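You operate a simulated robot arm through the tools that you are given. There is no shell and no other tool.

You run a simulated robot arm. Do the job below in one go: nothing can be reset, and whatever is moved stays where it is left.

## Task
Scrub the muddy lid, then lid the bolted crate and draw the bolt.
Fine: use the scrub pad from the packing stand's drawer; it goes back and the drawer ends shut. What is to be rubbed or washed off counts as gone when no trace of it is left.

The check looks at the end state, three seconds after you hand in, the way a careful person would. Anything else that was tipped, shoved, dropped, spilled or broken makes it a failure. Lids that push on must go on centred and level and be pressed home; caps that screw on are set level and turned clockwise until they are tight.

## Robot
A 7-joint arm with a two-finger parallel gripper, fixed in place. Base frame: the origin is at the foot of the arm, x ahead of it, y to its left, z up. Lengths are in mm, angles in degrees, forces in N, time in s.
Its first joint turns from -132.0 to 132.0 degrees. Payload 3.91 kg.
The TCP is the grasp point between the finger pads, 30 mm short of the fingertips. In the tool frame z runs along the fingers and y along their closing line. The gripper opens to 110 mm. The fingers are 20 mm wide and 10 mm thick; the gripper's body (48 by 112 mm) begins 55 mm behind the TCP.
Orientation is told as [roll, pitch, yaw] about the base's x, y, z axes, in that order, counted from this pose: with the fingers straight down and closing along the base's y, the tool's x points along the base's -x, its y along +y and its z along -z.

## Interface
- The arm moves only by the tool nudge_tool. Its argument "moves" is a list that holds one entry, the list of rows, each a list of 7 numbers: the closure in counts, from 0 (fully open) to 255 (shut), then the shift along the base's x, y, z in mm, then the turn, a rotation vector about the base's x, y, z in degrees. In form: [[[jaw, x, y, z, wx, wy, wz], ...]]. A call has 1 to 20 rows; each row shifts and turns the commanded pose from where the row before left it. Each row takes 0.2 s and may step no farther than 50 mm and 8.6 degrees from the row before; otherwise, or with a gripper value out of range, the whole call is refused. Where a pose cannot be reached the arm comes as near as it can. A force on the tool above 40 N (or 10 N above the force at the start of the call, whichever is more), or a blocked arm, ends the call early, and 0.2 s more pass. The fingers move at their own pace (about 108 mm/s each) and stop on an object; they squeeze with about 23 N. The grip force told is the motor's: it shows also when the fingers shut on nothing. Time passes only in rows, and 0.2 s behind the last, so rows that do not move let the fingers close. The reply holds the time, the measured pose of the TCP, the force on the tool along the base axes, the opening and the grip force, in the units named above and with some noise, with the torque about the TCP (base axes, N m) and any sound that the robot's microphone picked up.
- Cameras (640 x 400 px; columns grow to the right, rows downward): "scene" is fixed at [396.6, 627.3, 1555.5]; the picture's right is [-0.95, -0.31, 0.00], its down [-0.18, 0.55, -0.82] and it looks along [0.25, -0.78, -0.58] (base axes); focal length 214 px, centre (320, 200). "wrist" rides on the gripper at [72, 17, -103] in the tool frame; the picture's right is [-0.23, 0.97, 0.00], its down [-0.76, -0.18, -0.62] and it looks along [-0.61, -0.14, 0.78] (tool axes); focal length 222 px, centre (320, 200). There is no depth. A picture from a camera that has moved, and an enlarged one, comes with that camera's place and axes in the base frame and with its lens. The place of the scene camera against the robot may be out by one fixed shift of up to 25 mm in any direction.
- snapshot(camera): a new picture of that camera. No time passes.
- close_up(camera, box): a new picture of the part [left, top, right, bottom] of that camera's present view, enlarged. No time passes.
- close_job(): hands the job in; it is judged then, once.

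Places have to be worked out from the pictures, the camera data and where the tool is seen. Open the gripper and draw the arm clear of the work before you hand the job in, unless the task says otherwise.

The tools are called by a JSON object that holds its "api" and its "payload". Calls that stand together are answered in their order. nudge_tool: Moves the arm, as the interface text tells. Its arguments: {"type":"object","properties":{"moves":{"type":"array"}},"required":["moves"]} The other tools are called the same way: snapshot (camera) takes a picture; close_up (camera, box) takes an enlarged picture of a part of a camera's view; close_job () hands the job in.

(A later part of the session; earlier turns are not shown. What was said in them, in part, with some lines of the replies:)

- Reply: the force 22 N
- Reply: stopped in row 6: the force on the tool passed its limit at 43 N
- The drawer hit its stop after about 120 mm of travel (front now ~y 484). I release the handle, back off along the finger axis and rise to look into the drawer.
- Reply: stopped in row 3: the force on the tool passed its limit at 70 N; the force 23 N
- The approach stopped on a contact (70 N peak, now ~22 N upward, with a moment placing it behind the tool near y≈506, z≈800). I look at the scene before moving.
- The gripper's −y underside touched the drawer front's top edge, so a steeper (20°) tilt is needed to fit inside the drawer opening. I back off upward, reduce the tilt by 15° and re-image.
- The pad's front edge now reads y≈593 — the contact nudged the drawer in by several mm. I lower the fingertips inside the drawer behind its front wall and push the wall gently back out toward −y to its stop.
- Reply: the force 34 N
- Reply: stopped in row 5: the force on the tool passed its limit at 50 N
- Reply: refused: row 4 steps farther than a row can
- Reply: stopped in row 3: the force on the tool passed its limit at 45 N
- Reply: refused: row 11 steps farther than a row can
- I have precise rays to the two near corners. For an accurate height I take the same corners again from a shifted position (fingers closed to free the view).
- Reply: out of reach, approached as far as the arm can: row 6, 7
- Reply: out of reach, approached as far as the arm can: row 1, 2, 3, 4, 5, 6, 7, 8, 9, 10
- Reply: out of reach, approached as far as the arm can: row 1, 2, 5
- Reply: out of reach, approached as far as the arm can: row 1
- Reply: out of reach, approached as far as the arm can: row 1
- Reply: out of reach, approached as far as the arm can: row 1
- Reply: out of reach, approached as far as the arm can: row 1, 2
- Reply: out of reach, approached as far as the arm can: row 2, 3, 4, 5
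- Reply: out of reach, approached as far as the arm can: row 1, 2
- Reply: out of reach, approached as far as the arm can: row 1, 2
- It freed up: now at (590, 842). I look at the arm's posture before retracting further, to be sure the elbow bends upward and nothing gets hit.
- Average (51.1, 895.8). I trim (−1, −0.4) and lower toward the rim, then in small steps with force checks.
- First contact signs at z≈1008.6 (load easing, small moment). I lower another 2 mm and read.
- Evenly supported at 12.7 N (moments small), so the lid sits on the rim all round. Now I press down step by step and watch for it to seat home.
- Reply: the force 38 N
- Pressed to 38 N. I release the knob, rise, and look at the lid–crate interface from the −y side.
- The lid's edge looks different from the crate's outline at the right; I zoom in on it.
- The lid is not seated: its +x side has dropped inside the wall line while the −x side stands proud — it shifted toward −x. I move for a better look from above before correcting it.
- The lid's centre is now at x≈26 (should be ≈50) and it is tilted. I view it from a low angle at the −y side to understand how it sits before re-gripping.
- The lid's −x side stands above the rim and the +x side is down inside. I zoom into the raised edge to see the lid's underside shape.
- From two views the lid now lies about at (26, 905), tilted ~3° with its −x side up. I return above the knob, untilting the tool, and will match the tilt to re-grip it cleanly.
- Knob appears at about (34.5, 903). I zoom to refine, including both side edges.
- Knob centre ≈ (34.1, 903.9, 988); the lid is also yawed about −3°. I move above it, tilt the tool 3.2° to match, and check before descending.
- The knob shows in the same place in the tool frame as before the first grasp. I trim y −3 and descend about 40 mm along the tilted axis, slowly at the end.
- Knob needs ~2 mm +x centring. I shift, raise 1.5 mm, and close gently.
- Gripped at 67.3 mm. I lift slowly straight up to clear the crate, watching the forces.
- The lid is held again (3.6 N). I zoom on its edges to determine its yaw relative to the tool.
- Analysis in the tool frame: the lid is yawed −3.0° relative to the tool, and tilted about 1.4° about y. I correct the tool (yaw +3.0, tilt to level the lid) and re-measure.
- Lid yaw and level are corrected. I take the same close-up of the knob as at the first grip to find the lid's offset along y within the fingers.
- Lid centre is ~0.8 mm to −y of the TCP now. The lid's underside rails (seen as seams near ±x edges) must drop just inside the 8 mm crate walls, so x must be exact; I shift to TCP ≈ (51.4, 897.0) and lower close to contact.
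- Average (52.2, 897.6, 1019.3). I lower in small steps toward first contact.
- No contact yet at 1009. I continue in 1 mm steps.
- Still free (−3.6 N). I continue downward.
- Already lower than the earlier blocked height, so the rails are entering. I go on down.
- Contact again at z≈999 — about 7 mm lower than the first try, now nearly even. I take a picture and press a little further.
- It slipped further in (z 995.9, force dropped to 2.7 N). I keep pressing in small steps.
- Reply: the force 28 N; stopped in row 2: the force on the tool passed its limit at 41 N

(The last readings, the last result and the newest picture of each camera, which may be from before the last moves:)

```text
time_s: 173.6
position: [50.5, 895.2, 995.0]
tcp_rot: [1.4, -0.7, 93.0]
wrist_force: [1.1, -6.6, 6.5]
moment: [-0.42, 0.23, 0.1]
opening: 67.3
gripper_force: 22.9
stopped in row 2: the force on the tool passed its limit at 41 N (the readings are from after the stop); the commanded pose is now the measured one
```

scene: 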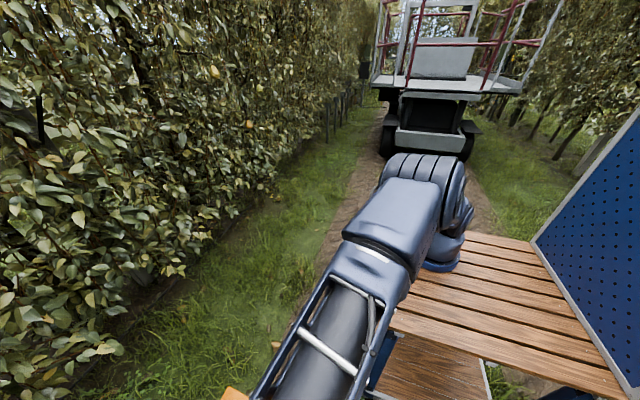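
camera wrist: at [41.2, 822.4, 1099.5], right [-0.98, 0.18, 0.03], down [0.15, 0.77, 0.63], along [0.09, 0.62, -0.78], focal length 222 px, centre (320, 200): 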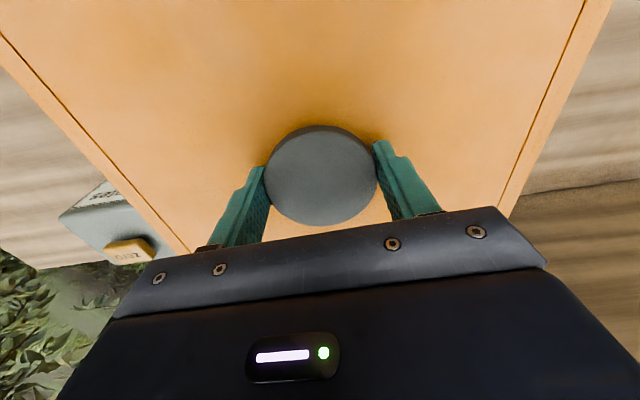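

Firm and even at z≈995.5 (over 40 N, pressure centred), about where the plate should meet the rim. I release gently in two stages, rise, and inspect the seating from the side.

{"api": "nudge_tool", "payload": {"moves": [[[255, 0, 0, 0, 0, 0, 0], [85, 0, 0, 0, 0, 0, 0], [85, 0, 0, 0, 0, 0, 0], [40, 0, 0, 0, 0, 0, 0], [0, 0, 0, 0, 0, 0, 0]]]}}

{"api": "snapshot", "payload": {"camera": "wrist"}}

```text
time_s: 174.8
position: [50.4, 897.1, 995.4]
tcp_rot: [1.4, -0.7, 93.1]
wrist_force: [-4.1, 0.2, 5.1]
moment: [-0.02, -0.19, -0.02]
opening: 108.1
gripper_force: 0.0
```

```text
taken
camera wrist: at [40.9, 822.6, 1098.2], right [-0.98, 0.18, 0.03], down [0.15, 0.76, 0.63], along [0.09, 0.62, -0.78], focal length 222 px, centre (320, 200)
```

wrist: 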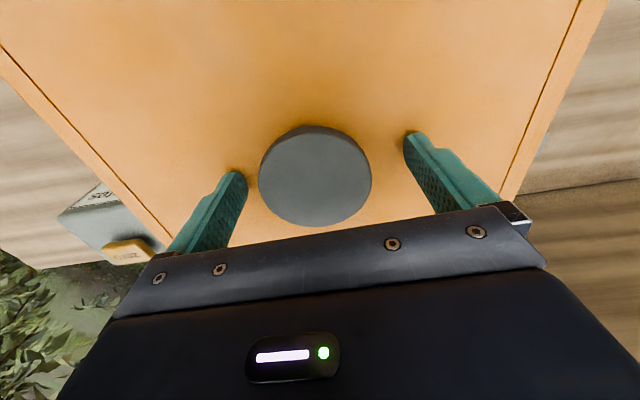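

The open fingertips rest lightly on the lid (5 N) — that explains the earlier drag on release. I lift straight up and then look from the side.

{"api": "nudge_tool", "payload": {"moves": [[[0, 0, 0, 4, 0, 0, 0], [0, 0, 0, 15, 0, 0, 0], [0, 0, 0, 35, -0.3, -0.7, -1.5], [0, 0, -10, 35, -0.3, -0.7, -1.5], [0, 0, -40, 10, 0, 0, 0], [0, 0, -45, 0, 0, 0, 0], [0, 0, -45, 0, 0, 0, 0], [0, 0, -45, 0, 0, 0, 0], [0, 0, -45, 0, 0, 0, 0], [255, 0, 0, 0, 0, 0, 0], [255, 0, 0, 0, 0, 0, 0]]]}}

{"api": "snapshot", "payload": {"camera": "wrist"}}

{"api": "close_up", "payload": {"camera": "wrist", "box": [180, 60, 480, 240]}}

```text
time_s: 177.2
position: [51.0, 667.2, 1095.0]
tcp_rot: [0.0, -0.1, 90.0]
wrist_force: [0.6, -0.3, 0.5]
moment: [0.01, 0.02, 0.02]
opening: 0.0
gripper_force: 17.3
```

```text
taken
camera wrist: at [34.4, 594.4, 1198.9], right [-0.97, 0.23, 0.0], down [0.18, 0.76, 0.62], along [0.14, 0.61, -0.78], focal length 222 px, centre (320, 200)
```

wrist: 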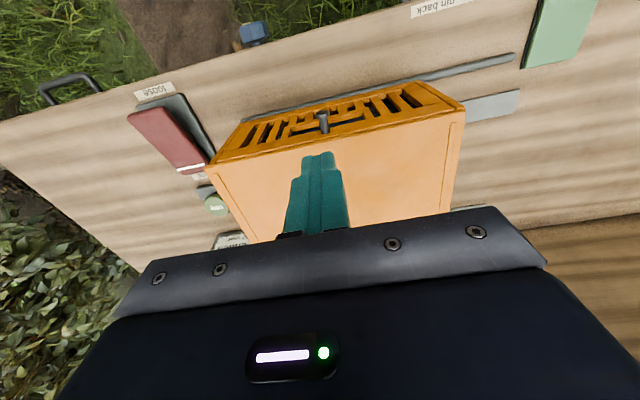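

```text
2.13 times, centred on (330, 150) of wrist
camera zoom: at [34.4, 594.4, 1198.9], right [-0.97, 0.23, 0.0], down [0.18, 0.76, 0.62], along [0.14, 0.61, -0.78], focal length 474 px, centre (299, 307)
```

zoom: 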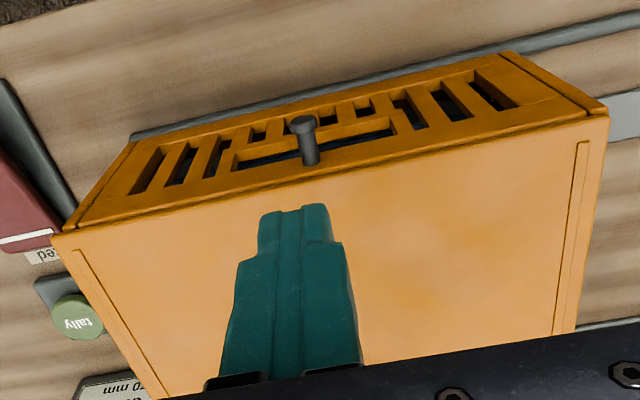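

The lid now matches the crate's outline. I zoom at both near corners to check the gap.

{"api": "close_up", "payload": {"camera": "wrist", "box": [195, 130, 275, 190]}}

{"api": "close_up", "payload": {"camera": "wrist", "box": [400, 75, 480, 135]}}

```text
6.67 times, centred on (235, 160) of wrist
camera zoom: at [34.4, 594.4, 1198.9], right [-0.97, 0.23, 0.0], down [0.18, 0.76, 0.62], along [0.14, 0.61, -0.78], focal length 1481 px, centre (887, 467)
```

zoom: 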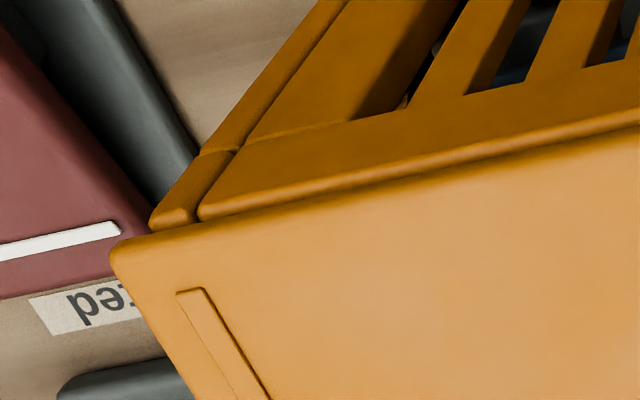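

```text
6.67 times, centred on (440, 105) of wrist
camera zoom: at [34.4, 594.4, 1198.9], right [-0.97, 0.23, 0.0], down [0.18, 0.76, 0.62], along [0.14, 0.61, -0.78], focal length 1481 px, centre (-480, 833)
```

zoom: 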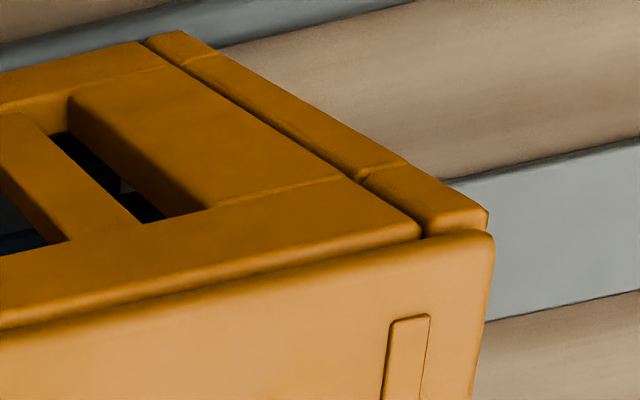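

The seam is closed along the −y side. To check centring without parallax, I place the camera directly above the +x edge, then the −x edge.

{"api": "nudge_tool", "payload": {"moves": [[[255, 42, 10, 0, 0, 0, 0], [255, 42, 10, 0, 0, 0, 0], [255, 42, 10, 0, 0, 0, 0], [255, 42, 10, 0, 0, 0, 0], [255, 0, 0, 0, 0, 0, 0]]]}}

{"api": "snapshot", "payload": {"camera": "wrist"}}

{"api": "close_up", "payload": {"camera": "wrist", "box": [260, 60, 380, 140]}}

```text
time_s: 178.4
position: [218.2, 705.4, 1094.0]
tcp_rot: [0.0, -0.2, 90.0]
wrist_force: [-0.3, 0.7, -0.6]
moment: [0.01, -0.04, -0.01]
opening: 0.0
gripper_force: 22.7
```

```text
taken
camera wrist: at [202.7, 632.4, 1198.7], right [-0.97, 0.23, 0.0], down [0.18, 0.76, 0.62], along [0.14, 0.61, -0.78], focal length 222 px, centre (320, 200)
```

wrist: 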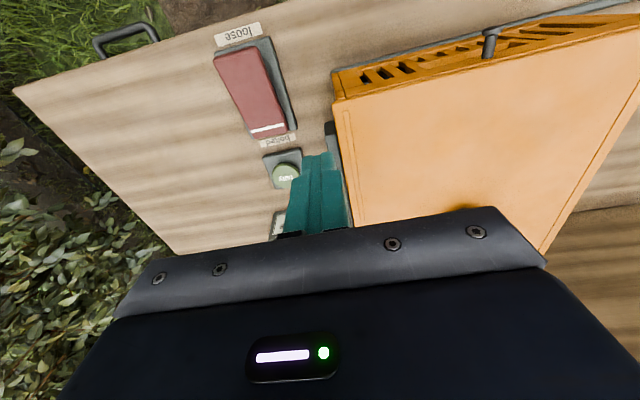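

```text
5.00 times, centred on (320, 100) of wrist
camera zoom: at [202.7, 632.4, 1198.7], right [-0.97, 0.23, 0.0], down [0.18, 0.76, 0.62], along [0.14, 0.61, -0.78], focal length 1111 px, centre (320, 700)
```

zoom: 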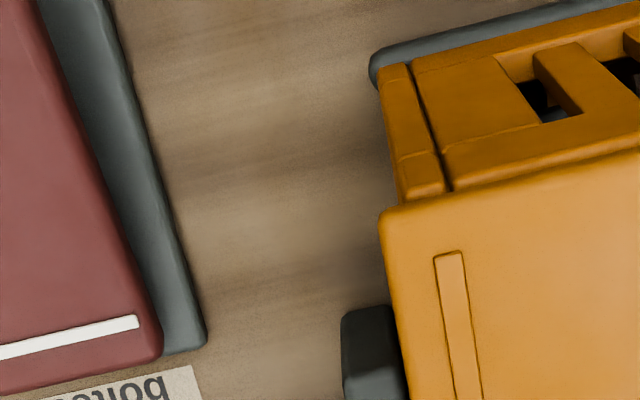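

On the +x side the lid overhangs the wall by about 5 mm. I check the −x side the same way.

{"api": "nudge_tool", "payload": {"moves": [[[255, -45, 0, 0, 0, 0, 0], [255, -45, 0, 0, 0, 0, 0], [255, -45, 0, 0, 0, 0, 0], [255, -45, 0, 0, 0, 0, 0], [255, -45, 0, 0, 0, 0, 0], [255, -45, 0, 0, 0, 0, 0], [255, -30, 0, 0, 0, 0, 0], [255, 0, 0, 0, 0, 0, 0]]]}}

{"api": "snapshot", "payload": {"camera": "wrist"}}

{"api": "close_up", "payload": {"camera": "wrist", "box": [260, 50, 380, 130]}}

```text
time_s: 180.2
position: [-81.2, 707.5, 1091.2]
tcp_rot: [0.0, -0.1, 90.0]
wrist_force: [0.4, 0.8, -0.5]
moment: [0.01, 0.0, -0.03]
opening: 0.2
gripper_force: 23.6
```

```text
taken
camera wrist: at [-96.8, 635.3, 1194.7], right [-0.97, 0.23, 0.0], down [0.18, 0.76, 0.62], along [0.14, 0.61, -0.78], focal length 222 px, centre (320, 200)
```

wrist: 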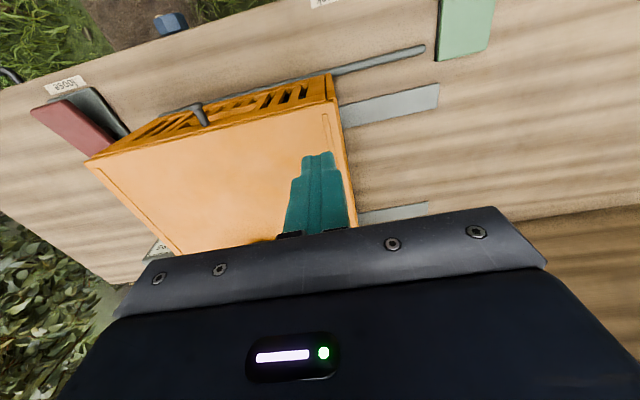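

```text
5.00 times, centred on (320, 90) of wrist
camera zoom: at [-96.8, 635.3, 1194.7], right [-0.97, 0.23, 0.0], down [0.18, 0.76, 0.62], along [0.14, 0.61, -0.78], focal length 1111 px, centre (320, 750)
```

zoom: 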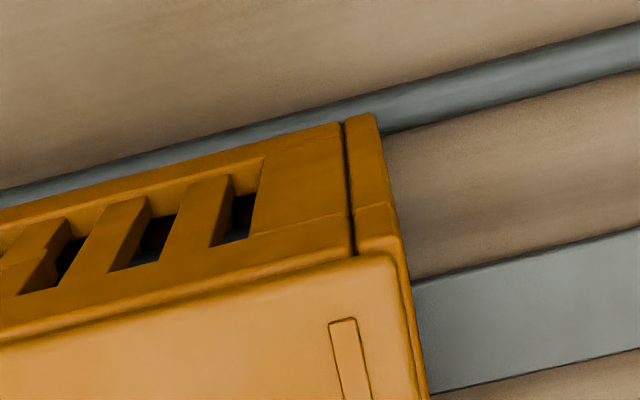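

The lid is seated but sits ~3.5 mm too far toward +x (dragged by the fingertips on release). I'll centre it by closing the fingers on the knob at the correct x with tips clear of the lid; first I go above it.

{"api": "nudge_tool", "payload": {"moves": [[[255, 22, 30, 0, 0, 0, 0], [255, 22, 32, 0, 0, 0, 0], [0, 22, 32, 0, 0, 0, 0], [0, 22, 32, -5, 0, 0, 0], [0, 22, 32, -10, 0, 0, 0], [0, 22, 31, -10, 0, 0, 0], [0, 0, 0, -10, 0, 0, 0], [0, 0, 0, 0, 0, 0, 0]]]}}

{"api": "close_up", "payload": {"camera": "wrist", "box": [200, 60, 460, 230]}}

```text
time_s: 182.0
position: [50.3, 895.3, 1059.0]
tcp_rot: [0.0, 0.0, 90.1]
wrist_force: [0.3, -0.8, -0.7]
moment: [0.0, 0.02, 0.01]
opening: 110.0
gripper_force: 0.1
```

```text
2.35 times, centred on (330, 145) of wrist
camera zoom: at [34.4, 823.6, 1162.3], right [-0.97, 0.23, 0.0], down [0.18, 0.76, 0.62], along [0.14, 0.61, -0.78], focal length 523 px, centre (296, 329)
```

zoom: 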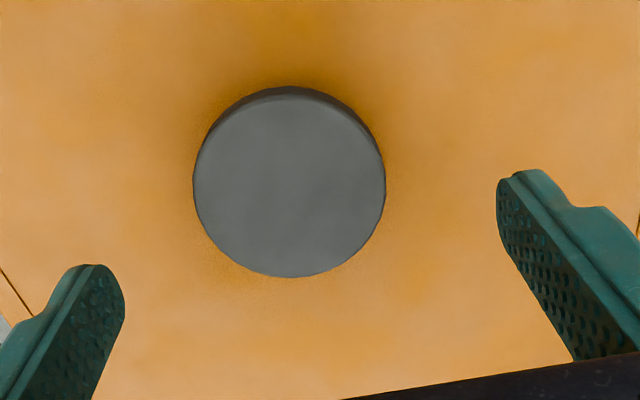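

The knob is at about (54.6, 898). I descend to z≈1001 (tips ~5 mm above the lid) with TCP x at the crate centre.

{"api": "nudge_tool", "payload": {"moves": [[[0, 0.3, 0.5, -18, 0, 0, 0], [0, 0, 0, -18, 0, 0, 0], [0, 0, 0, -12, 0, 0, 0], [0, 0, 0, -9, 0, 0, 0], [0, 0, 0, 0, 0, 0, 0]]]}}

{"api": "nudge_tool", "payload": {"moves": [[[0, 0, 0, 0, 0, 0, 0]]]}}

{"api": "nudge_tool", "payload": {"moves": [[[0, 0, 0, 0, 0, 0, 0]]]}}

```text
time_s: 183.2
position: [50.3, 897.5, 1002.7]
tcp_rot: [0.0, -0.2, 90.0]
wrist_force: [-0.5, -0.6, -0.6]
moment: [0.01, 0.03, -0.01]
opening: 110.1
gripper_force: 0.0
```

```text
time_s: 183.6
position: [50.5, 897.4, 1003.4]
tcp_rot: [0.1, 0.0, 90.1]
wrist_force: [0.1, 0.2, -0.1]
moment: [0.01, 0.02, 0.03]
opening: 109.9
gripper_force: 0.1
```

```text
time_s: 184.0
position: [51.7, 898.5, 1003.0]
tcp_rot: [-0.1, -0.2, 90.1]
wrist_force: [0.7, 0.6, 0.0]
moment: [-0.02, -0.01, 0.0]
opening: 110.1
gripper_force: 0.1
```

TCP averages (50.8, 897.8, 1003). I close so the fingers push the knob to centre, and read the result.

{"api": "nudge_tool", "payload": {"moves": [[[60, 0, 0, 0, 0, 0, 0], [255, 0, 0, 0, 0, 0, 0], [255, 0, 0, 0, 0, 0, 0], [255, 0, 0, 0, 0, 0, 0]]]}}

{"api": "close_up", "payload": {"camera": "wrist", "box": [200, 90, 460, 240]}}

```text
time_s: 185.0
position: [51.3, 897.6, 1002.6]
tcp_rot: [-0.1, -0.1, 90.0]
wrist_force: [0.6, 0.4, 1.1]
moment: [0.03, -0.02, -0.05]
opening: 67.3
gripper_force: 22.8
```

```text
2.46 times, centred on (330, 165) of wrist
camera zoom: at [34.7, 824.9, 1105.9], right [-0.97, 0.23, 0.0], down [0.18, 0.76, 0.62], along [0.14, 0.61, -0.78], focal length 547 px, centre (295, 286)
```

zoom: 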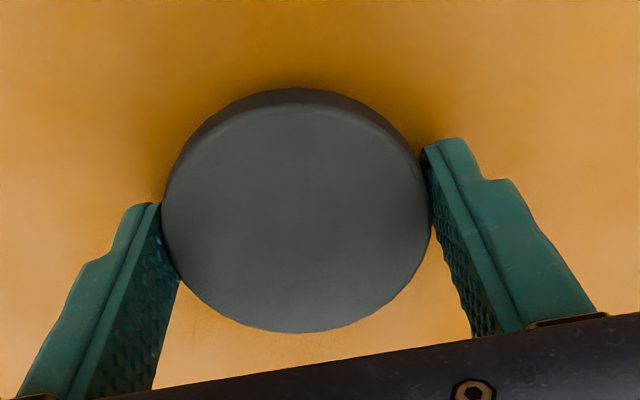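

The knob centred with almost no resistance. Vision puts the lid ~2 mm to +y of the crate's centre, so I drag it −2 mm in y, then release with the tips well clear of the lid.

{"api": "nudge_tool", "payload": {"moves": [[[255, -0.3, -1, 0, 0, 0, 0], [255, 0, -1, 0, 0, 0, 0], [255, 0, 0, 0, 0, 0, 0], [255, 0, 0, 0, 0, 0, 0]]]}}

{"api": "nudge_tool", "payload": {"moves": [[[85, 0, 0, 0, 0, 0, 0], [40, 0, 0, 0, 0, 0, 0], [0, 0, 0, 0, 0, 0, 0], [0, 0, 0, 0, 0, 0, 0]]]}}

{"api": "close_up", "payload": {"camera": "wrist", "box": [200, 90, 460, 240]}}

```text
time_s: 186.0
position: [51.2, 894.3, 1003.3]
tcp_rot: [-0.1, -0.1, 90.0]
wrist_force: [-1.7, 3.0, 8.3]
moment: [0.32, 0.03, 0.06]
opening: 67.3
gripper_force: 22.3
```

```text
time_s: 187.0
position: [52.4, 894.4, 1001.8]
tcp_rot: [-0.1, 0.0, 90.0]
wrist_force: [-1.3, 0.0, 1.0]
moment: [0.03, -0.01, 0.01]
opening: 109.9
gripper_force: 0.1
```

```text
2.46 times, centred on (330, 165) of wrist
camera zoom: at [34.9, 822.2, 1105.3], right [-0.97, 0.23, 0.0], down [0.18, 0.76, 0.62], along [0.14, 0.61, -0.78], focal length 547 px, centre (295, 286)
```

zoom: 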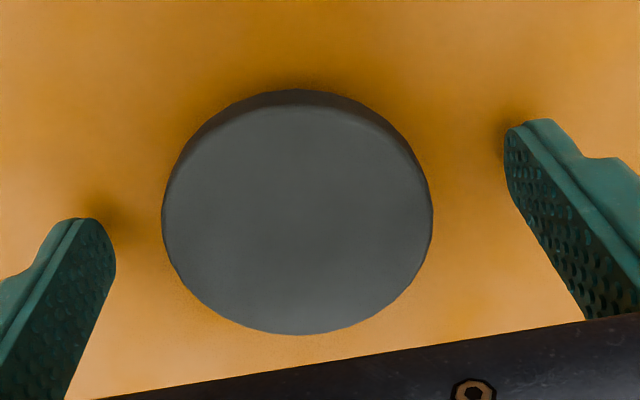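

Lid followed without snagging. I rise, close the fingers, and press down on the knob's top centre to be sure the lid is home.

{"api": "nudge_tool", "payload": {"moves": [[[0, 0, 0, 10, 0, 0, 0], [0, 0, 0, 25, 0, 0, 0], [255, 0, 1, 10, 0, 0, 0], [255, 0, 0, 0, 0, 0, 0], [255, 0, 0, 0, 0, 0, 0], [255, 0, 0, -10, 0, 0, 0], [255, 0, 0, -10, 0, 0, 0], [255, 0, 0, -5, 0, 0, 0], [255, 0, 0, -3, 0, 0, 0], [255, 0, 0, 0, 0, 0, 0]]]}}

{"api": "snapshot", "payload": {"camera": "wrist"}}

```text
time_s: 189.2
position: [50.8, 896.0, 1021.5]
tcp_rot: [0.0, -0.1, 90.0]
wrist_force: [1.1, -4.9, 22.6]
moment: [-0.34, -0.05, 0.01]
opening: 0.0
gripper_force: 23.2
```

```text
taken
camera wrist: at [34.5, 823.1, 1124.9], right [-0.97, 0.23, 0.0], down [0.18, 0.76, 0.63], along [0.14, 0.61, -0.78], focal length 222 px, centre (320, 200)
```

wrist: 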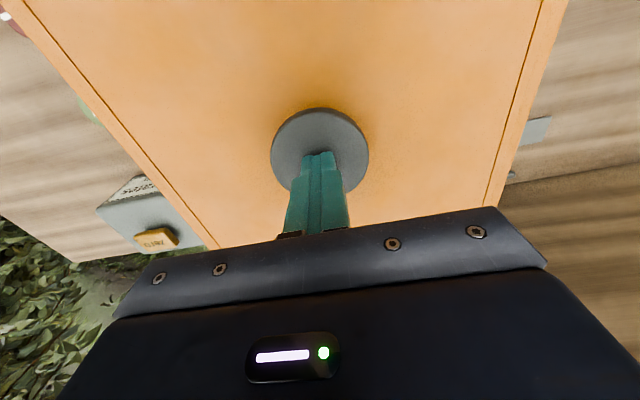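

Contact with the knob top at 22.6 N (tips at z≈991.5). I press further in small steps and watch whether it sinks.

{"api": "nudge_tool", "payload": {"moves": [[[255, 0, 0, -1, 0, 0, 0], [255, 0, 0, -0.7, 0, 0, 0], [255, 0, 0, 0, 0, 0, 0]]]}}

```text
time_s: 189.9
position: [50.6, 896.6, 1021.8]
tcp_rot: [0.1, -0.4, 90.0]
wrist_force: [0.2, 0.7, 4.9]
moment: [-0.02, -0.01, -0.02]
opening: 0.2
gripper_force: 23.1
stopped in row 3: the force on the tool passed its limit at 41 N (the readings are from after the stop); the commanded pose is now the measured one
```

It's solid (41 N, no movement). I rise and inspect the seam from the −y side and above both x-edges again.

{"api": "nudge_tool", "payload": {"moves": [[[255, 0, 0, 20, 0.2, 0, 0], [255, 0, -10, 40, 0.2, 0, 0], [255, 0, -40, 15, 0, 0, 0], [255, 0, -45, 0, 0, 0, 0], [255, 0, -45, 0, 0, 0, 0], [255, 0, -45, 0, 0, 0, 0], [255, 0, -45, 0, 0, 0, 0], [255, 0, 0, 0, 0, 0, 0]]]}}

{"api": "snapshot", "payload": {"camera": "wrist"}}

{"api": "close_up", "payload": {"camera": "wrist", "box": [190, 60, 490, 230]}}

```text
time_s: 191.7
position: [53.0, 665.6, 1095.0]
tcp_rot: [0.1, -0.7, 90.1]
wrist_force: [0.3, -0.3, 0.5]
moment: [-0.02, 0.0, -0.01]
opening: 0.1
gripper_force: 22.6
```

```text
taken
camera wrist: at [36.5, 591.4, 1197.0], right [-0.97, 0.23, 0.0], down [0.18, 0.75, 0.63], along [0.14, 0.62, -0.77], focal length 222 px, centre (320, 200)
```

wrist: 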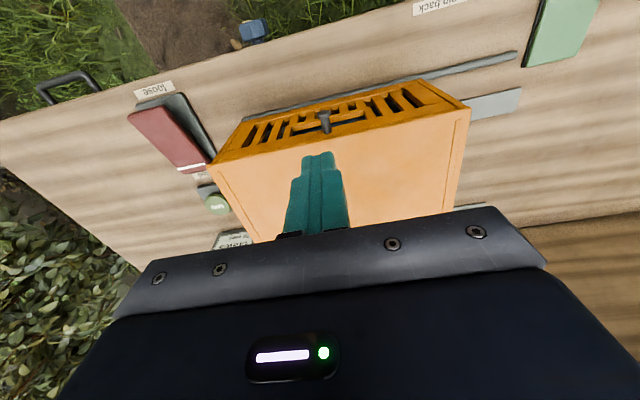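

```text
2.13 times, centred on (340, 145) of wrist
camera zoom: at [36.5, 591.4, 1197.0], right [-0.97, 0.23, 0.0], down [0.18, 0.75, 0.63], along [0.14, 0.62, -0.77], focal length 474 px, centre (277, 317)
```

zoom: 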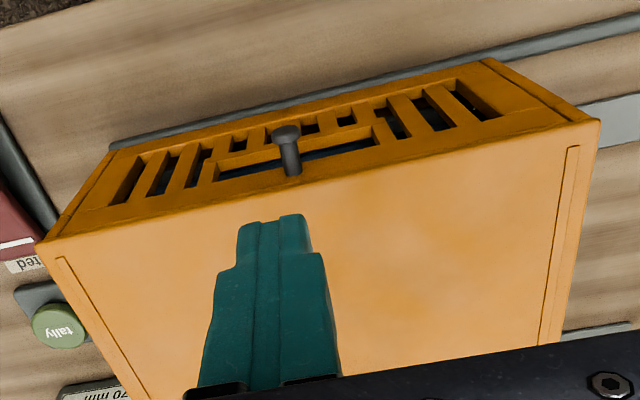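

The outline matches well now. I fix the small tool tilt and take the low side view to check the lid lies flat on the rim at both ends.

{"api": "nudge_tool", "payload": {"moves": [[[255, 0, -35, -20, -0.7, 0, 0], [255, 0, -35, -30, 7.5, 0, 0], [255, 0, -30, -30, 7.5, 0, 0], [255, 0, -25, -20, 7.5, 0, 0], [255, 0, -20, -10, 7.5, 0, 0], [255, 0, -10, -5, 5, 0, 0], [255, 0, 0, 0, 0, 0, 0]]]}}

{"api": "snapshot", "payload": {"camera": "wrist"}}

{"api": "close_up", "payload": {"camera": "wrist", "box": [340, 150, 500, 240]}}

{"api": "close_up", "payload": {"camera": "wrist", "box": [210, 150, 330, 250]}}

```text
time_s: 193.3
position: [65.5, 513.8, 981.0]
tcp_rot: [0.1, -35.1, 88.5]
wrist_force: [-5.8, -1.1, 0.3]
moment: [0.02, -0.41, -0.32]
opening: 0.0
gripper_force: 23.0
```

```text
taken
camera wrist: at [47.0, 394.9, 1024.3], right [-0.97, 0.21, 0.13], down [0.19, 0.26, 0.95], along [0.16, 0.94, -0.29], focal length 222 px, centre (320, 200)
```

wrist: 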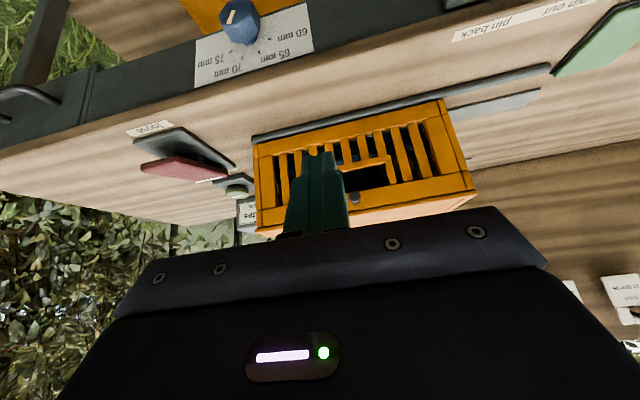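

```text
4.00 times, centred on (420, 195) of wrist
camera zoom: at [47.0, 394.9, 1024.3], right [-0.97, 0.21, 0.13], down [0.19, 0.26, 0.95], along [0.16, 0.94, -0.29], focal length 888 px, centre (-80, 220)
```

zoom: 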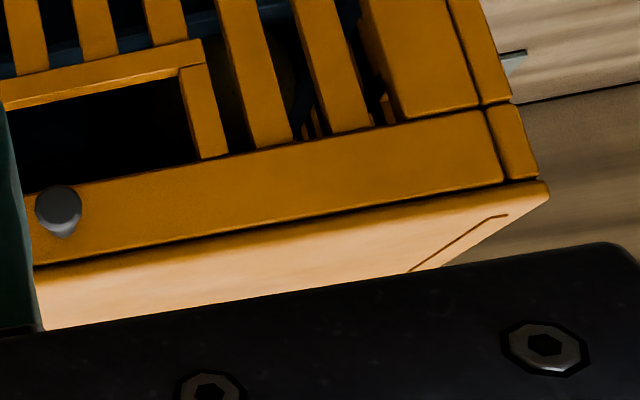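

```text
4.00 times, centred on (270, 200) of wrist
camera zoom: at [47.0, 394.9, 1024.3], right [-0.97, 0.21, 0.13], down [0.19, 0.26, 0.95], along [0.16, 0.94, -0.29], focal length 888 px, centre (520, 200)
```

zoom: 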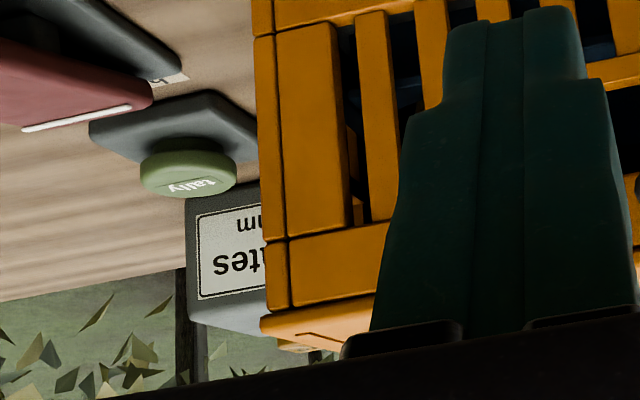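

The seam is tight at both ends: lid flat on the rim. The last reading shows an odd side force; I hold and re-read before moving on.

{"api": "nudge_tool", "payload": {"moves": [[[255, 0, 0, 0, 0, 0, 0], [255, 0, 0, 0, 0, 0, 0]]]}}

{"api": "snapshot", "payload": {"camera": "scene"}}

```text
time_s: 193.9
position: [50.1, 510.9, 981.2]
tcp_rot: [0.0, -35.3, 90.0]
wrist_force: [-0.2, 0.5, -0.2]
moment: [-0.02, -0.02, 0.0]
opening: 0.1
gripper_force: 23.2
```

```text
taken
```

scene: 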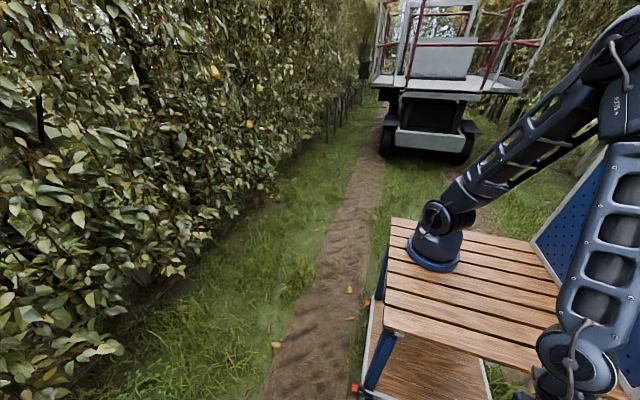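

It settled at (50, 511). I untilt and check the lid's centring above both x-edges again.

{"api": "nudge_tool", "payload": {"moves": [[[255, 0, 20, 20, -7.1, 0, 0], [255, 0, 25, 25, -7.1, 0, 0], [255, 0, 30, 25, -7, 0, 0], [255, -10, 40, 20, -7, 0, 0], [255, -25, 35, 20, -7, 0, 0], [255, -45, 20, 0, 0, 0, 0], [255, -45, 20, 0, 0, 0, 0], [255, -7, 5, 0, 0, 0, 0], [255, 0, 0, 0, 0, 0, 0], [255, 0, 0, 0, 0, 0, 0]]]}}

{"api": "close_up", "payload": {"camera": "wrist", "box": [260, 50, 380, 130]}}

{"api": "snapshot", "payload": {"camera": "wrist"}}

```text
time_s: 196.1
position: [-81.7, 706.2, 1093.3]
tcp_rot: [0.0, 0.2, 89.9]
wrist_force: [-0.3, 0.1, -0.6]
moment: [0.01, 0.01, -0.01]
opening: 0.0
gripper_force: 23.1
```

```text
5.00 times, centred on (320, 90) of wrist
camera zoom: at [-98.0, 634.7, 1196.2], right [-0.97, 0.23, 0.0], down [0.18, 0.76, 0.62], along [0.14, 0.6, -0.78], focal length 1111 px, centre (320, 750)
```

zoom: 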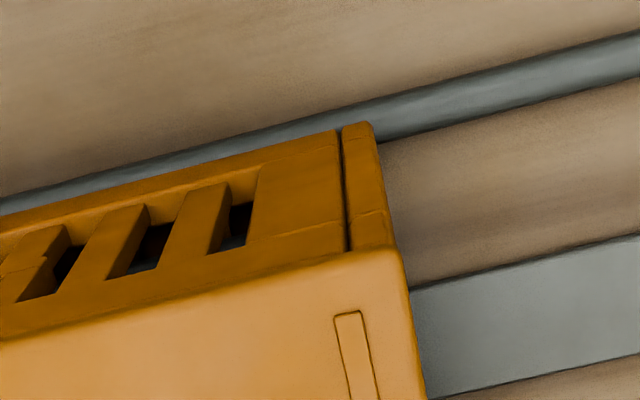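

```text
taken
camera wrist: at [-98.0, 634.7, 1196.2], right [-0.97, 0.23, 0.0], down [0.18, 0.76, 0.62], along [0.14, 0.6, -0.78], focal length 222 px, centre (320, 200)
```

wrist: 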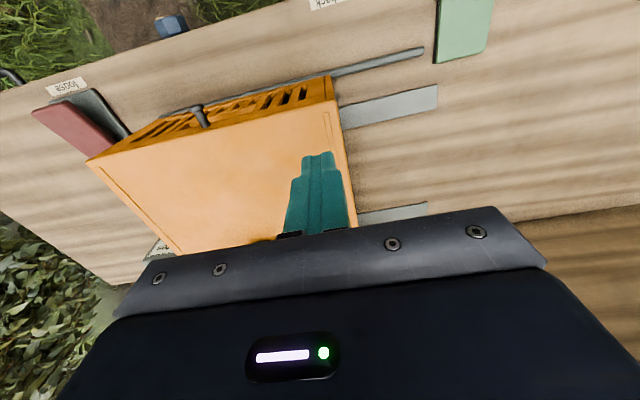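

On the −x side the lid now slightly overhangs the wall (≈1 mm). I check the +x side.

{"api": "nudge_tool", "payload": {"moves": [[[255, 45, 0, 0, 0, 0, 0], [255, 45, 0, 0, 0, 0, 0], [255, 45, 0, 0, 0, 0, 0], [255, 45, 0, 0, 0, 0, 0], [255, 45, 0, 0, 0, 0, 0], [255, 45, 0, 0, 0, 0, 0], [255, 30, 0, 0, 0, 0, 0], [255, 0, 0, 0, 0, 0, 0]]]}}

{"api": "close_up", "payload": {"camera": "wrist", "box": [260, 60, 380, 140]}}

{"api": "snapshot", "payload": {"camera": "wrist"}}

```text
time_s: 197.9
position: [220.7, 706.7, 1092.1]
tcp_rot: [0.0, 0.1, 90.0]
wrist_force: [0.4, -0.4, 0.4]
moment: [0.02, -0.03, -0.02]
opening: 0.0
gripper_force: 23.3
```

```text
5.00 times, centred on (320, 100) of wrist
camera zoom: at [203.8, 634.3, 1195.8], right [-0.97, 0.23, 0.0], down [0.18, 0.76, 0.62], along [0.14, 0.6, -0.78], focal length 1111 px, centre (320, 700)
```

zoom: 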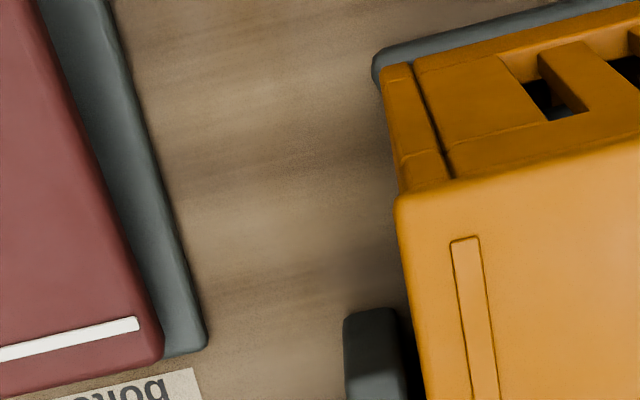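

```text
taken
camera wrist: at [203.8, 634.3, 1195.8], right [-0.97, 0.23, 0.0], down [0.18, 0.76, 0.62], along [0.14, 0.6, -0.78], focal length 222 px, centre (320, 200)
```

wrist: 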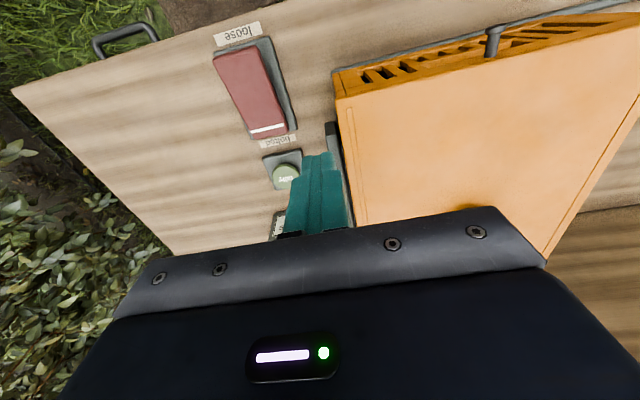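

The lid is centred within about 1 mm on both axes and flat. Now the bolt: the red rocker spans y≈641 ("loose" end, raised) to y≈760 ("bolted" end) at x≈322. I move above its "loose" end with closed fingers and look.

{"api": "nudge_tool", "payload": {"moves": [[[255, 25, -13, -20, 0, 0, 0], [255, 25, -13, -30, 0, 0, 0], [255, 25, -13, -40, 0, 0, 0], [255, 25, -12, -40, 0, 0, 0], [255, 0, 0, 0, 0, 0, 0]]]}}

{"api": "snapshot", "payload": {"camera": "wrist"}}

{"api": "close_up", "payload": {"camera": "wrist", "box": [200, 60, 440, 220]}}

```text
time_s: 199.1
position: [320.5, 655.7, 962.2]
tcp_rot: [0.0, 0.1, 90.1]
wrist_force: [0.6, 1.7, -0.6]
moment: [-0.01, 0.01, 0.0]
opening: 0.0
gripper_force: 23.2
```

```text
taken
camera wrist: at [303.8, 584.1, 1064.6], right [-0.97, 0.23, 0.0], down [0.18, 0.76, 0.62], along [0.14, 0.6, -0.78], focal length 222 px, centre (320, 200)
```

wrist: 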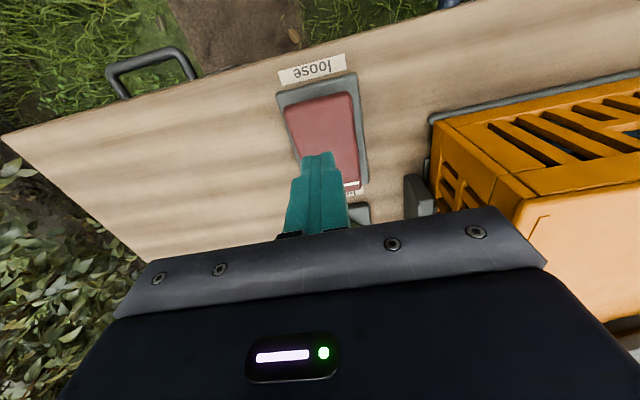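

```text
2.50 times, centred on (320, 140) of wrist
camera zoom: at [303.8, 584.1, 1064.6], right [-0.97, 0.23, 0.0], down [0.18, 0.76, 0.62], along [0.14, 0.6, -0.78], focal length 555 px, centre (320, 350)
```

zoom: 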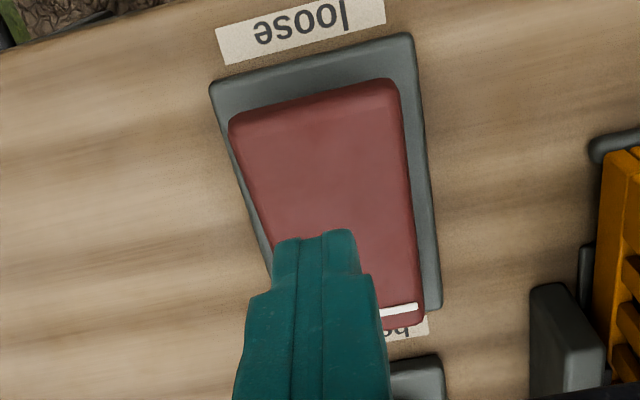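

The rocker's "loose" end sits ~20 mm higher than the "bolted" end, so pressing it down flips it. I lower the closed fingertips onto the loose end at about (321, 656).

{"api": "nudge_tool", "payload": {"moves": [[[255, 0.5, 0, -30, 0, 0, 0], [255, 0, 0, -30, 0, 0, 0], [255, 0, 0, -20, 0, 0, 0], [255, 0, 0, -8, 0, 0, 0], [255, 0, 0, 0, 0, 0, 0]]]}}

{"api": "snapshot", "payload": {"camera": "wrist"}}

```text
time_s: 200.3
position: [320.2, 655.9, 873.1]
tcp_rot: [0.1, 0.1, 90.0]
wrist_force: [-0.4, -1.4, -0.5]
moment: [0.0, 0.02, -0.01]
opening: 0.0
gripper_force: 23.6
```

```text
taken
camera wrist: at [303.8, 583.0, 976.6], right [-0.97, 0.23, 0.0], down [0.18, 0.76, 0.62], along [0.14, 0.6, -0.78], focal length 222 px, centre (320, 200)
```

wrist: 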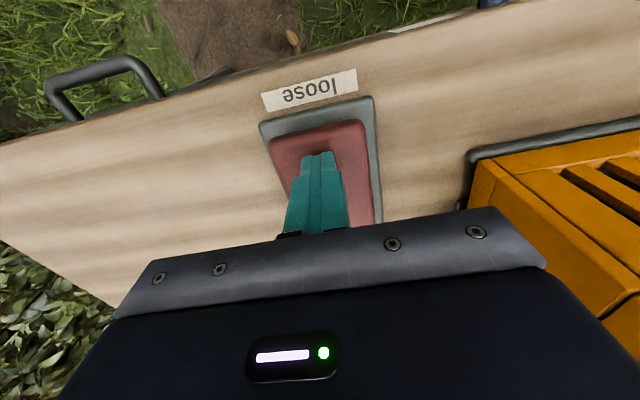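

Tips are right over the loose end. I lower in small steps, watching force and sound.

{"api": "nudge_tool", "payload": {"moves": [[[255, 0, 0, -3, 0, 0, 0], [255, 0, 0, -3, 0, 0, 0], [255, 0, 0, -3, 0, 0, 0], [255, 0, 0, -3, 0, 0, 0], [255, 0, 0, 0, 0, 0, 0]]]}}

{"api": "nudge_tool", "payload": {"moves": [[[255, 0, 0, -2, 0, 0, 0], [255, 0, 0, -2, 0, 0, 0], [255, 0, 0, -2, 0, 0, 0], [255, 0, 0, 0, 0, 0, 0]]]}}

```text
time_s: 201.7
position: [320.3, 655.2, 864.4]
tcp_rot: [0.0, 0.0, 90.0]
wrist_force: [-1.1, -8.5, 13.1]
moment: [-0.12, 0.06, -0.13]
opening: 0.0
gripper_force: 23.3
stopped in row 5: the force on the tool passed its limit at 41 N (the readings are from after the stop); the commanded pose is now the measured one
```

```text
time_s: 202.2
position: [319.8, 656.2, 864.8]
tcp_rot: [-0.1, -0.1, 89.9]
wrist_force: [-2.0, -10.8, 14.8]
moment: [-0.15, 0.09, -0.11]
opening: 0.0
gripper_force: 22.3
stopped in row 2: the force on the tool passed its limit at 44 N (the readings are from after the stop); the commanded pose is now the measured one
```

Contact at tip z≈834.5 and over 40 N without a click. I lift a little and look whether the rocker moved.

{"api": "nudge_tool", "payload": {"moves": [[[255, 0, 0, 15, 0, 0, 0], [255, 0, -20, 30, 0, 0, 0], [255, 0, -40, 25, 0, 0, 0], [255, 0, -45, 0, 0, 0, 0], [255, 0, 0, 0, 0, 0, 0]]]}}

{"api": "snapshot", "payload": {"camera": "wrist"}}

{"api": "close_up", "payload": {"camera": "wrist", "box": [240, 100, 440, 240]}}

```text
time_s: 203.4
position: [320.8, 551.3, 933.4]
tcp_rot: [-0.1, -0.1, 90.0]
wrist_force: [0.3, 0.2, 0.6]
moment: [0.01, 0.05, -0.01]
opening: 0.2
gripper_force: 23.1
```

```text
taken
camera wrist: at [304.3, 477.5, 1036.7], right [-0.97, 0.23, 0.0], down [0.18, 0.76, 0.62], along [0.14, 0.61, -0.78], focal length 222 px, centre (320, 200)
```

wrist: 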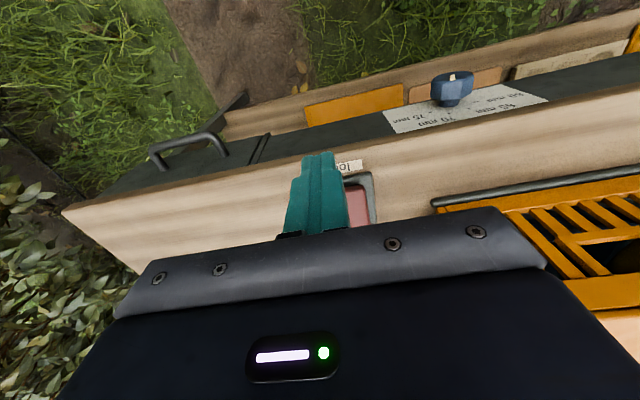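

```text
2.86 times, centred on (340, 170) of wrist
camera zoom: at [304.3, 477.5, 1036.7], right [-0.97, 0.23, 0.0], down [0.18, 0.76, 0.62], along [0.14, 0.61, -0.78], focal length 635 px, centre (263, 286)
```

zoom: 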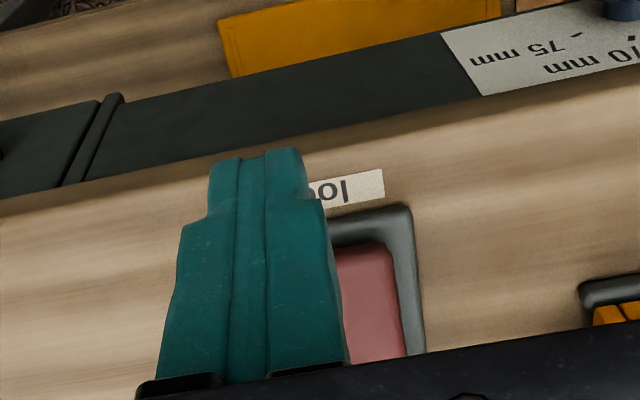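

The fingers hide the rocker from here. I take two clear overhead views with an x-offset to measure the heights of the rocker's ends.

{"api": "nudge_tool", "payload": {"moves": [[[255, 0, 40, 25, 0, 0, 0], [255, 0, 45, 20, 0, 0, 0], [255, 0, 45, 20, 0, 0, 0], [255, 0, 40, 0, 0, 0, 0], [255, 0, 0, 0, 0, 0, 0]]]}}

{"api": "close_up", "payload": {"camera": "wrist", "box": [220, 0, 420, 150]}}

{"api": "nudge_tool", "payload": {"moves": [[[255, 35, 0, 0, 0, 0, 0], [255, 35, 0, 0, 0, 0, 0], [255, 30, 0, 0, 0, 0, 0], [255, 0, 0, 0, 0, 0, 0]]]}}

{"api": "snapshot", "payload": {"camera": "wrist"}}

```text
time_s: 204.6
position: [318.5, 721.0, 999.2]
tcp_rot: [-0.1, -0.1, 90.0]
wrist_force: [0.1, -0.1, 0.3]
moment: [-0.02, 0.01, 0.01]
opening: 0.2
gripper_force: 22.4
```

```text
2.67 times, centred on (320, 75) of wrist
camera zoom: at [302.0, 648.5, 1102.9], right [-0.97, 0.23, 0.0], down [0.18, 0.76, 0.62], along [0.14, 0.61, -0.78], focal length 592 px, centre (320, 533)
```

zoom: 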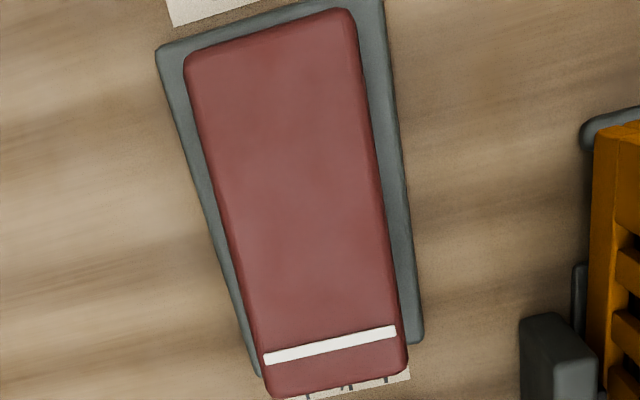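

```text
time_s: 205.6
position: [419.6, 720.2, 999.1]
tcp_rot: [-0.2, -0.1, 90.0]
wrist_force: [-1.2, -0.3, 0.2]
moment: [0.08, -0.03, -0.02]
opening: 0.0
gripper_force: 23.8
```

```text
taken
camera wrist: at [403.5, 648.2, 1101.9], right [-0.97, 0.23, 0.0], down [0.18, 0.76, 0.62], along [0.14, 0.61, -0.78], focal length 222 px, centre (320, 200)
```

wrist: 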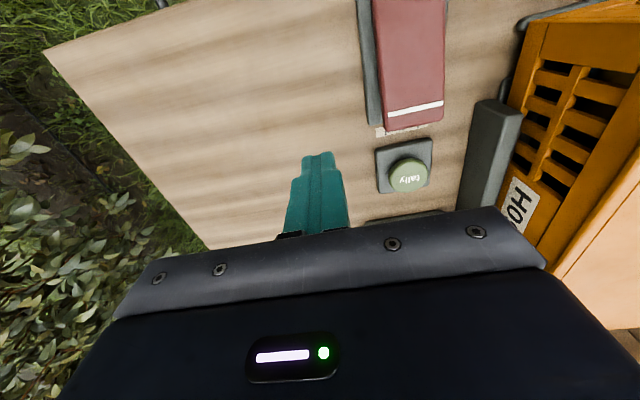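

The measurement shows the rocker has flipped: the "bolted" end is now ~30 mm higher and the "loose" end is down. I rise and do a final inspection of the lid and rocker from above, gripper open.

{"api": "nudge_tool", "payload": {"moves": [[[0, 0, 0, 40, 0, 0, 0], [0, -10, 0, 40, 0, 0, 0], [0, -30, 0, 35, 0, 0, 0], [0, -45, 0, 10, 0, 0, 0], [0, -45, 0, 0, 0, 0, 0], [0, -45, 0, 0, 0, 0, 0], [0, -45, 0, 0, 0, 0, 0], [0, 0, 0, 0, 0, 0, 0]]]}}

{"api": "snapshot", "payload": {"camera": "wrist"}}

{"api": "close_up", "payload": {"camera": "wrist", "box": [180, 0, 500, 200]}}

```text
time_s: 207.4
position: [200.0, 722.5, 1122.8]
tcp_rot: [-0.1, 0.0, 90.0]
wrist_force: [-0.4, 1.0, 0.4]
moment: [0.01, 0.0, 0.02]
opening: 110.0
gripper_force: 0.0
```

```text
taken
camera wrist: at [182.8, 649.8, 1225.3], right [-0.97, 0.23, 0.0], down [0.18, 0.76, 0.62], along [0.14, 0.61, -0.78], focal length 222 px, centre (320, 200)
```

wrist: 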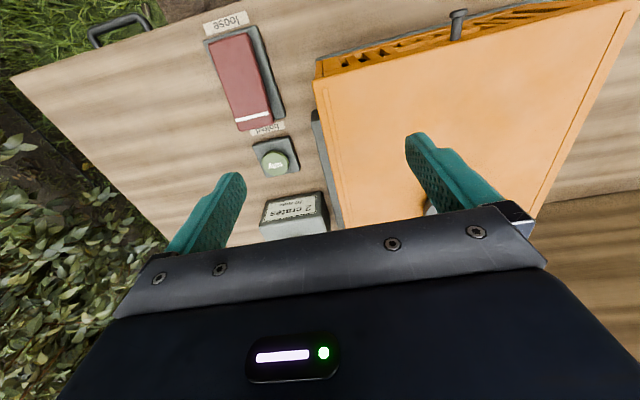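

```text
2.00 times, centred on (340, 100) of wrist
camera zoom: at [182.8, 649.8, 1225.3], right [-0.97, 0.23, 0.0], down [0.18, 0.76, 0.62], along [0.14, 0.61, -0.78], focal length 444 px, centre (280, 400)
```

zoom: 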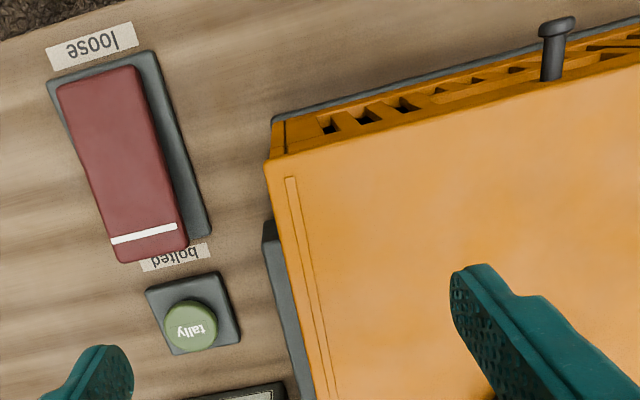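

The rocker clearly flipped — its "bolted" end now stands up over the label. I check the crate/lid from the same front viewpoint used before, to confirm nothing shifted when the bolt was drawn.

{"api": "nudge_tool", "payload": {"moves": [[[0, -40, -15, -5, 0, 0, 0], [0, -40, -15, -8, 0, 0, 0], [0, -40, -15, -8, 0, 0, 0], [0, -28, -11, -7, 0, 0, 0], [255, 0, 0, 0, 0, 0, 0], [255, 0, 0, 0, 0, 0, 0]]]}}

{"api": "snapshot", "payload": {"camera": "wrist"}}

{"api": "close_up", "payload": {"camera": "wrist", "box": [190, 60, 490, 230]}}

```text
time_s: 208.8
position: [50.7, 664.5, 1094.5]
tcp_rot: [-0.1, -0.1, 90.0]
wrist_force: [0.3, -0.4, -0.1]
moment: [-0.02, 0.03, 0.0]
opening: 0.0
gripper_force: 17.3
```

```text
taken
camera wrist: at [33.5, 593.4, 1197.7], right [-0.97, 0.23, 0.0], down [0.18, 0.76, 0.62], along [0.14, 0.61, -0.78], focal length 222 px, centre (320, 200)
```

wrist: 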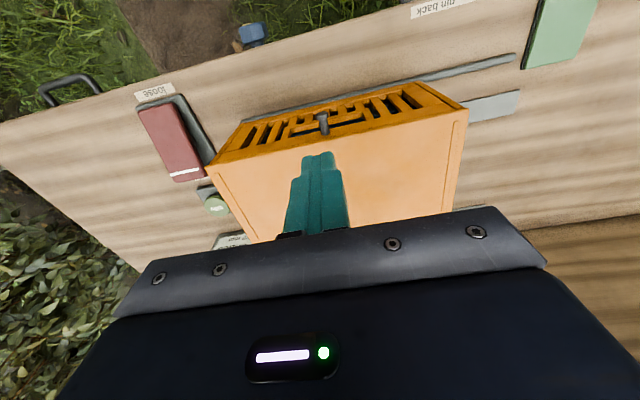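

```text
2.13 times, centred on (340, 145) of wrist
camera zoom: at [33.5, 593.4, 1197.7], right [-0.97, 0.23, 0.0], down [0.18, 0.76, 0.62], along [0.14, 0.61, -0.78], focal length 474 px, centre (277, 317)
```

zoom: 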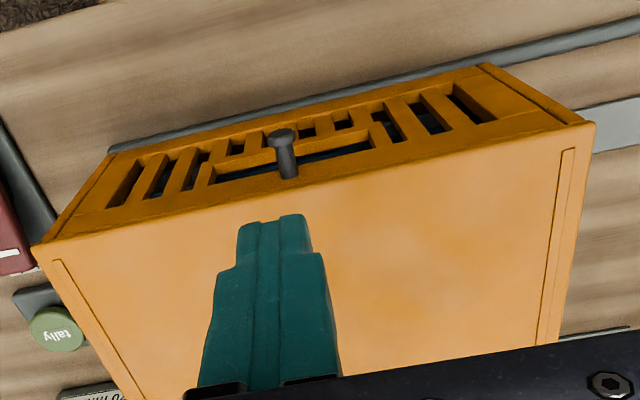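

Everything is in place: lid seated and centred, crate unmoved, rocker on "loose". I open the gripper and draw the arm well clear.

{"api": "nudge_tool", "payload": {"moves": [[[0, 0, -30, 20, 0, 0, 0], [0, 15, -40, 15, 0, 0, 0], [0, 25, -40, 10, 0, 0, 0], [0, 30, -35, 10, 0, 0, 0], [0, 35, -30, 10, 0, 0, 0], [0, 40, -25, 10, 0, 0, 0], [0, 40, -25, 5, 0, 0, 0], [0, 40, -20, 5, 0, 0, 0], [0, 40, -20, 0, 0, 0, 0], [0, 0, 0, 0, 0, 0, 0]]]}}

{"api": "snapshot", "payload": {"camera": "wrist"}}

{"api": "snapshot", "payload": {"camera": "scene"}}

```text
time_s: 211.0
position: [316.2, 400.3, 1181.4]
tcp_rot: [0.0, -0.1, 90.1]
wrist_force: [-0.1, 1.1, 0.2]
moment: [0.01, -0.03, -0.03]
opening: 109.9
gripper_force: 0.1
```

```text
taken
camera wrist: at [300.1, 327.7, 1285.0], right [-0.97, 0.23, 0.0], down [0.18, 0.76, 0.62], along [0.14, 0.61, -0.78], focal length 222 px, centre (320, 200)
```

wrist: 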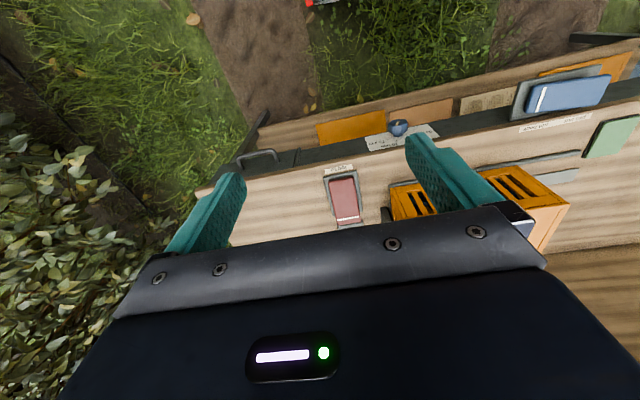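

```text
taken
```

scene: 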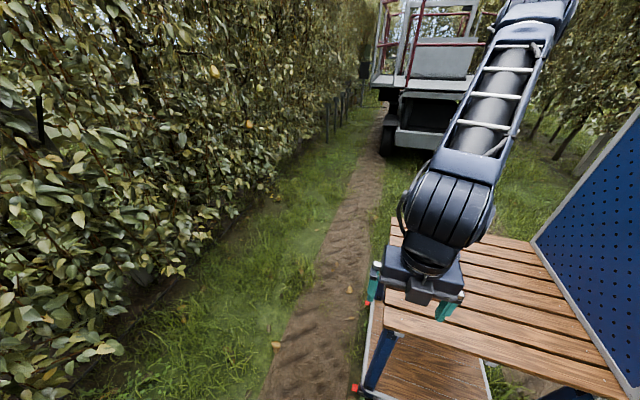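

The arm is clear. One last zoom on the drawer and rocker before handing in.

{"api": "close_up", "payload": {"camera": "wrist", "box": [180, 90, 440, 240]}}

```text
2.46 times, centred on (310, 165) of wrist
camera zoom: at [300.1, 327.7, 1285.0], right [-0.97, 0.23, 0.0], down [0.18, 0.76, 0.62], along [0.14, 0.61, -0.78], focal length 547 px, centre (345, 286)
```

zoom: 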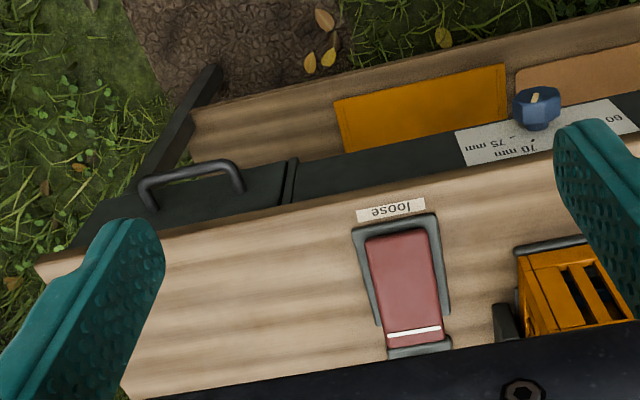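

Drawer shut flush, rocker resting on "loose" (its raised "bolted" end hides that label), lid clean and seated, arm clear and gripper open. I hand the job in.

{"api": "close_job", "payload": {}}

```text
The job is handed in.
```

I scrubbed the lid clean, fitted it to the bolted crate, set the bolt control to "loose", and handed the job in. I haven't been told how it was judged.

- **Lid scrubbed:** I rubbed off the mud with the pad from the packing stand's drawer, and close-up views afterwards showed no trace. The pad is back in the drawer, about 6 mm from where it lay. My first push left the drawer slightly open, so I pushed again on the handle until it stopped flush.
- **Lid on the crate:** The first try did not seat, and on release the lid slid about 15 mm and sat tilted. I gripped it again, straightened it and pressed it down. Then I re-centred it, because my fingertips had dragged it about 3.5 mm to one side. By camera measurement it is now flat and within about 1 mm of centre. I could not see the far edge directly.
- **Bolt drawn:** I took "draw the bolt" to mean the red "bolted / loose" rocker and flipped it to "loose". I did not see any part of the crate's fixing move when it flipped, so this rests on the rocker's position and its label.

I did not touch the other controls on the stand. The gripper is open and the arm is clear of the work.
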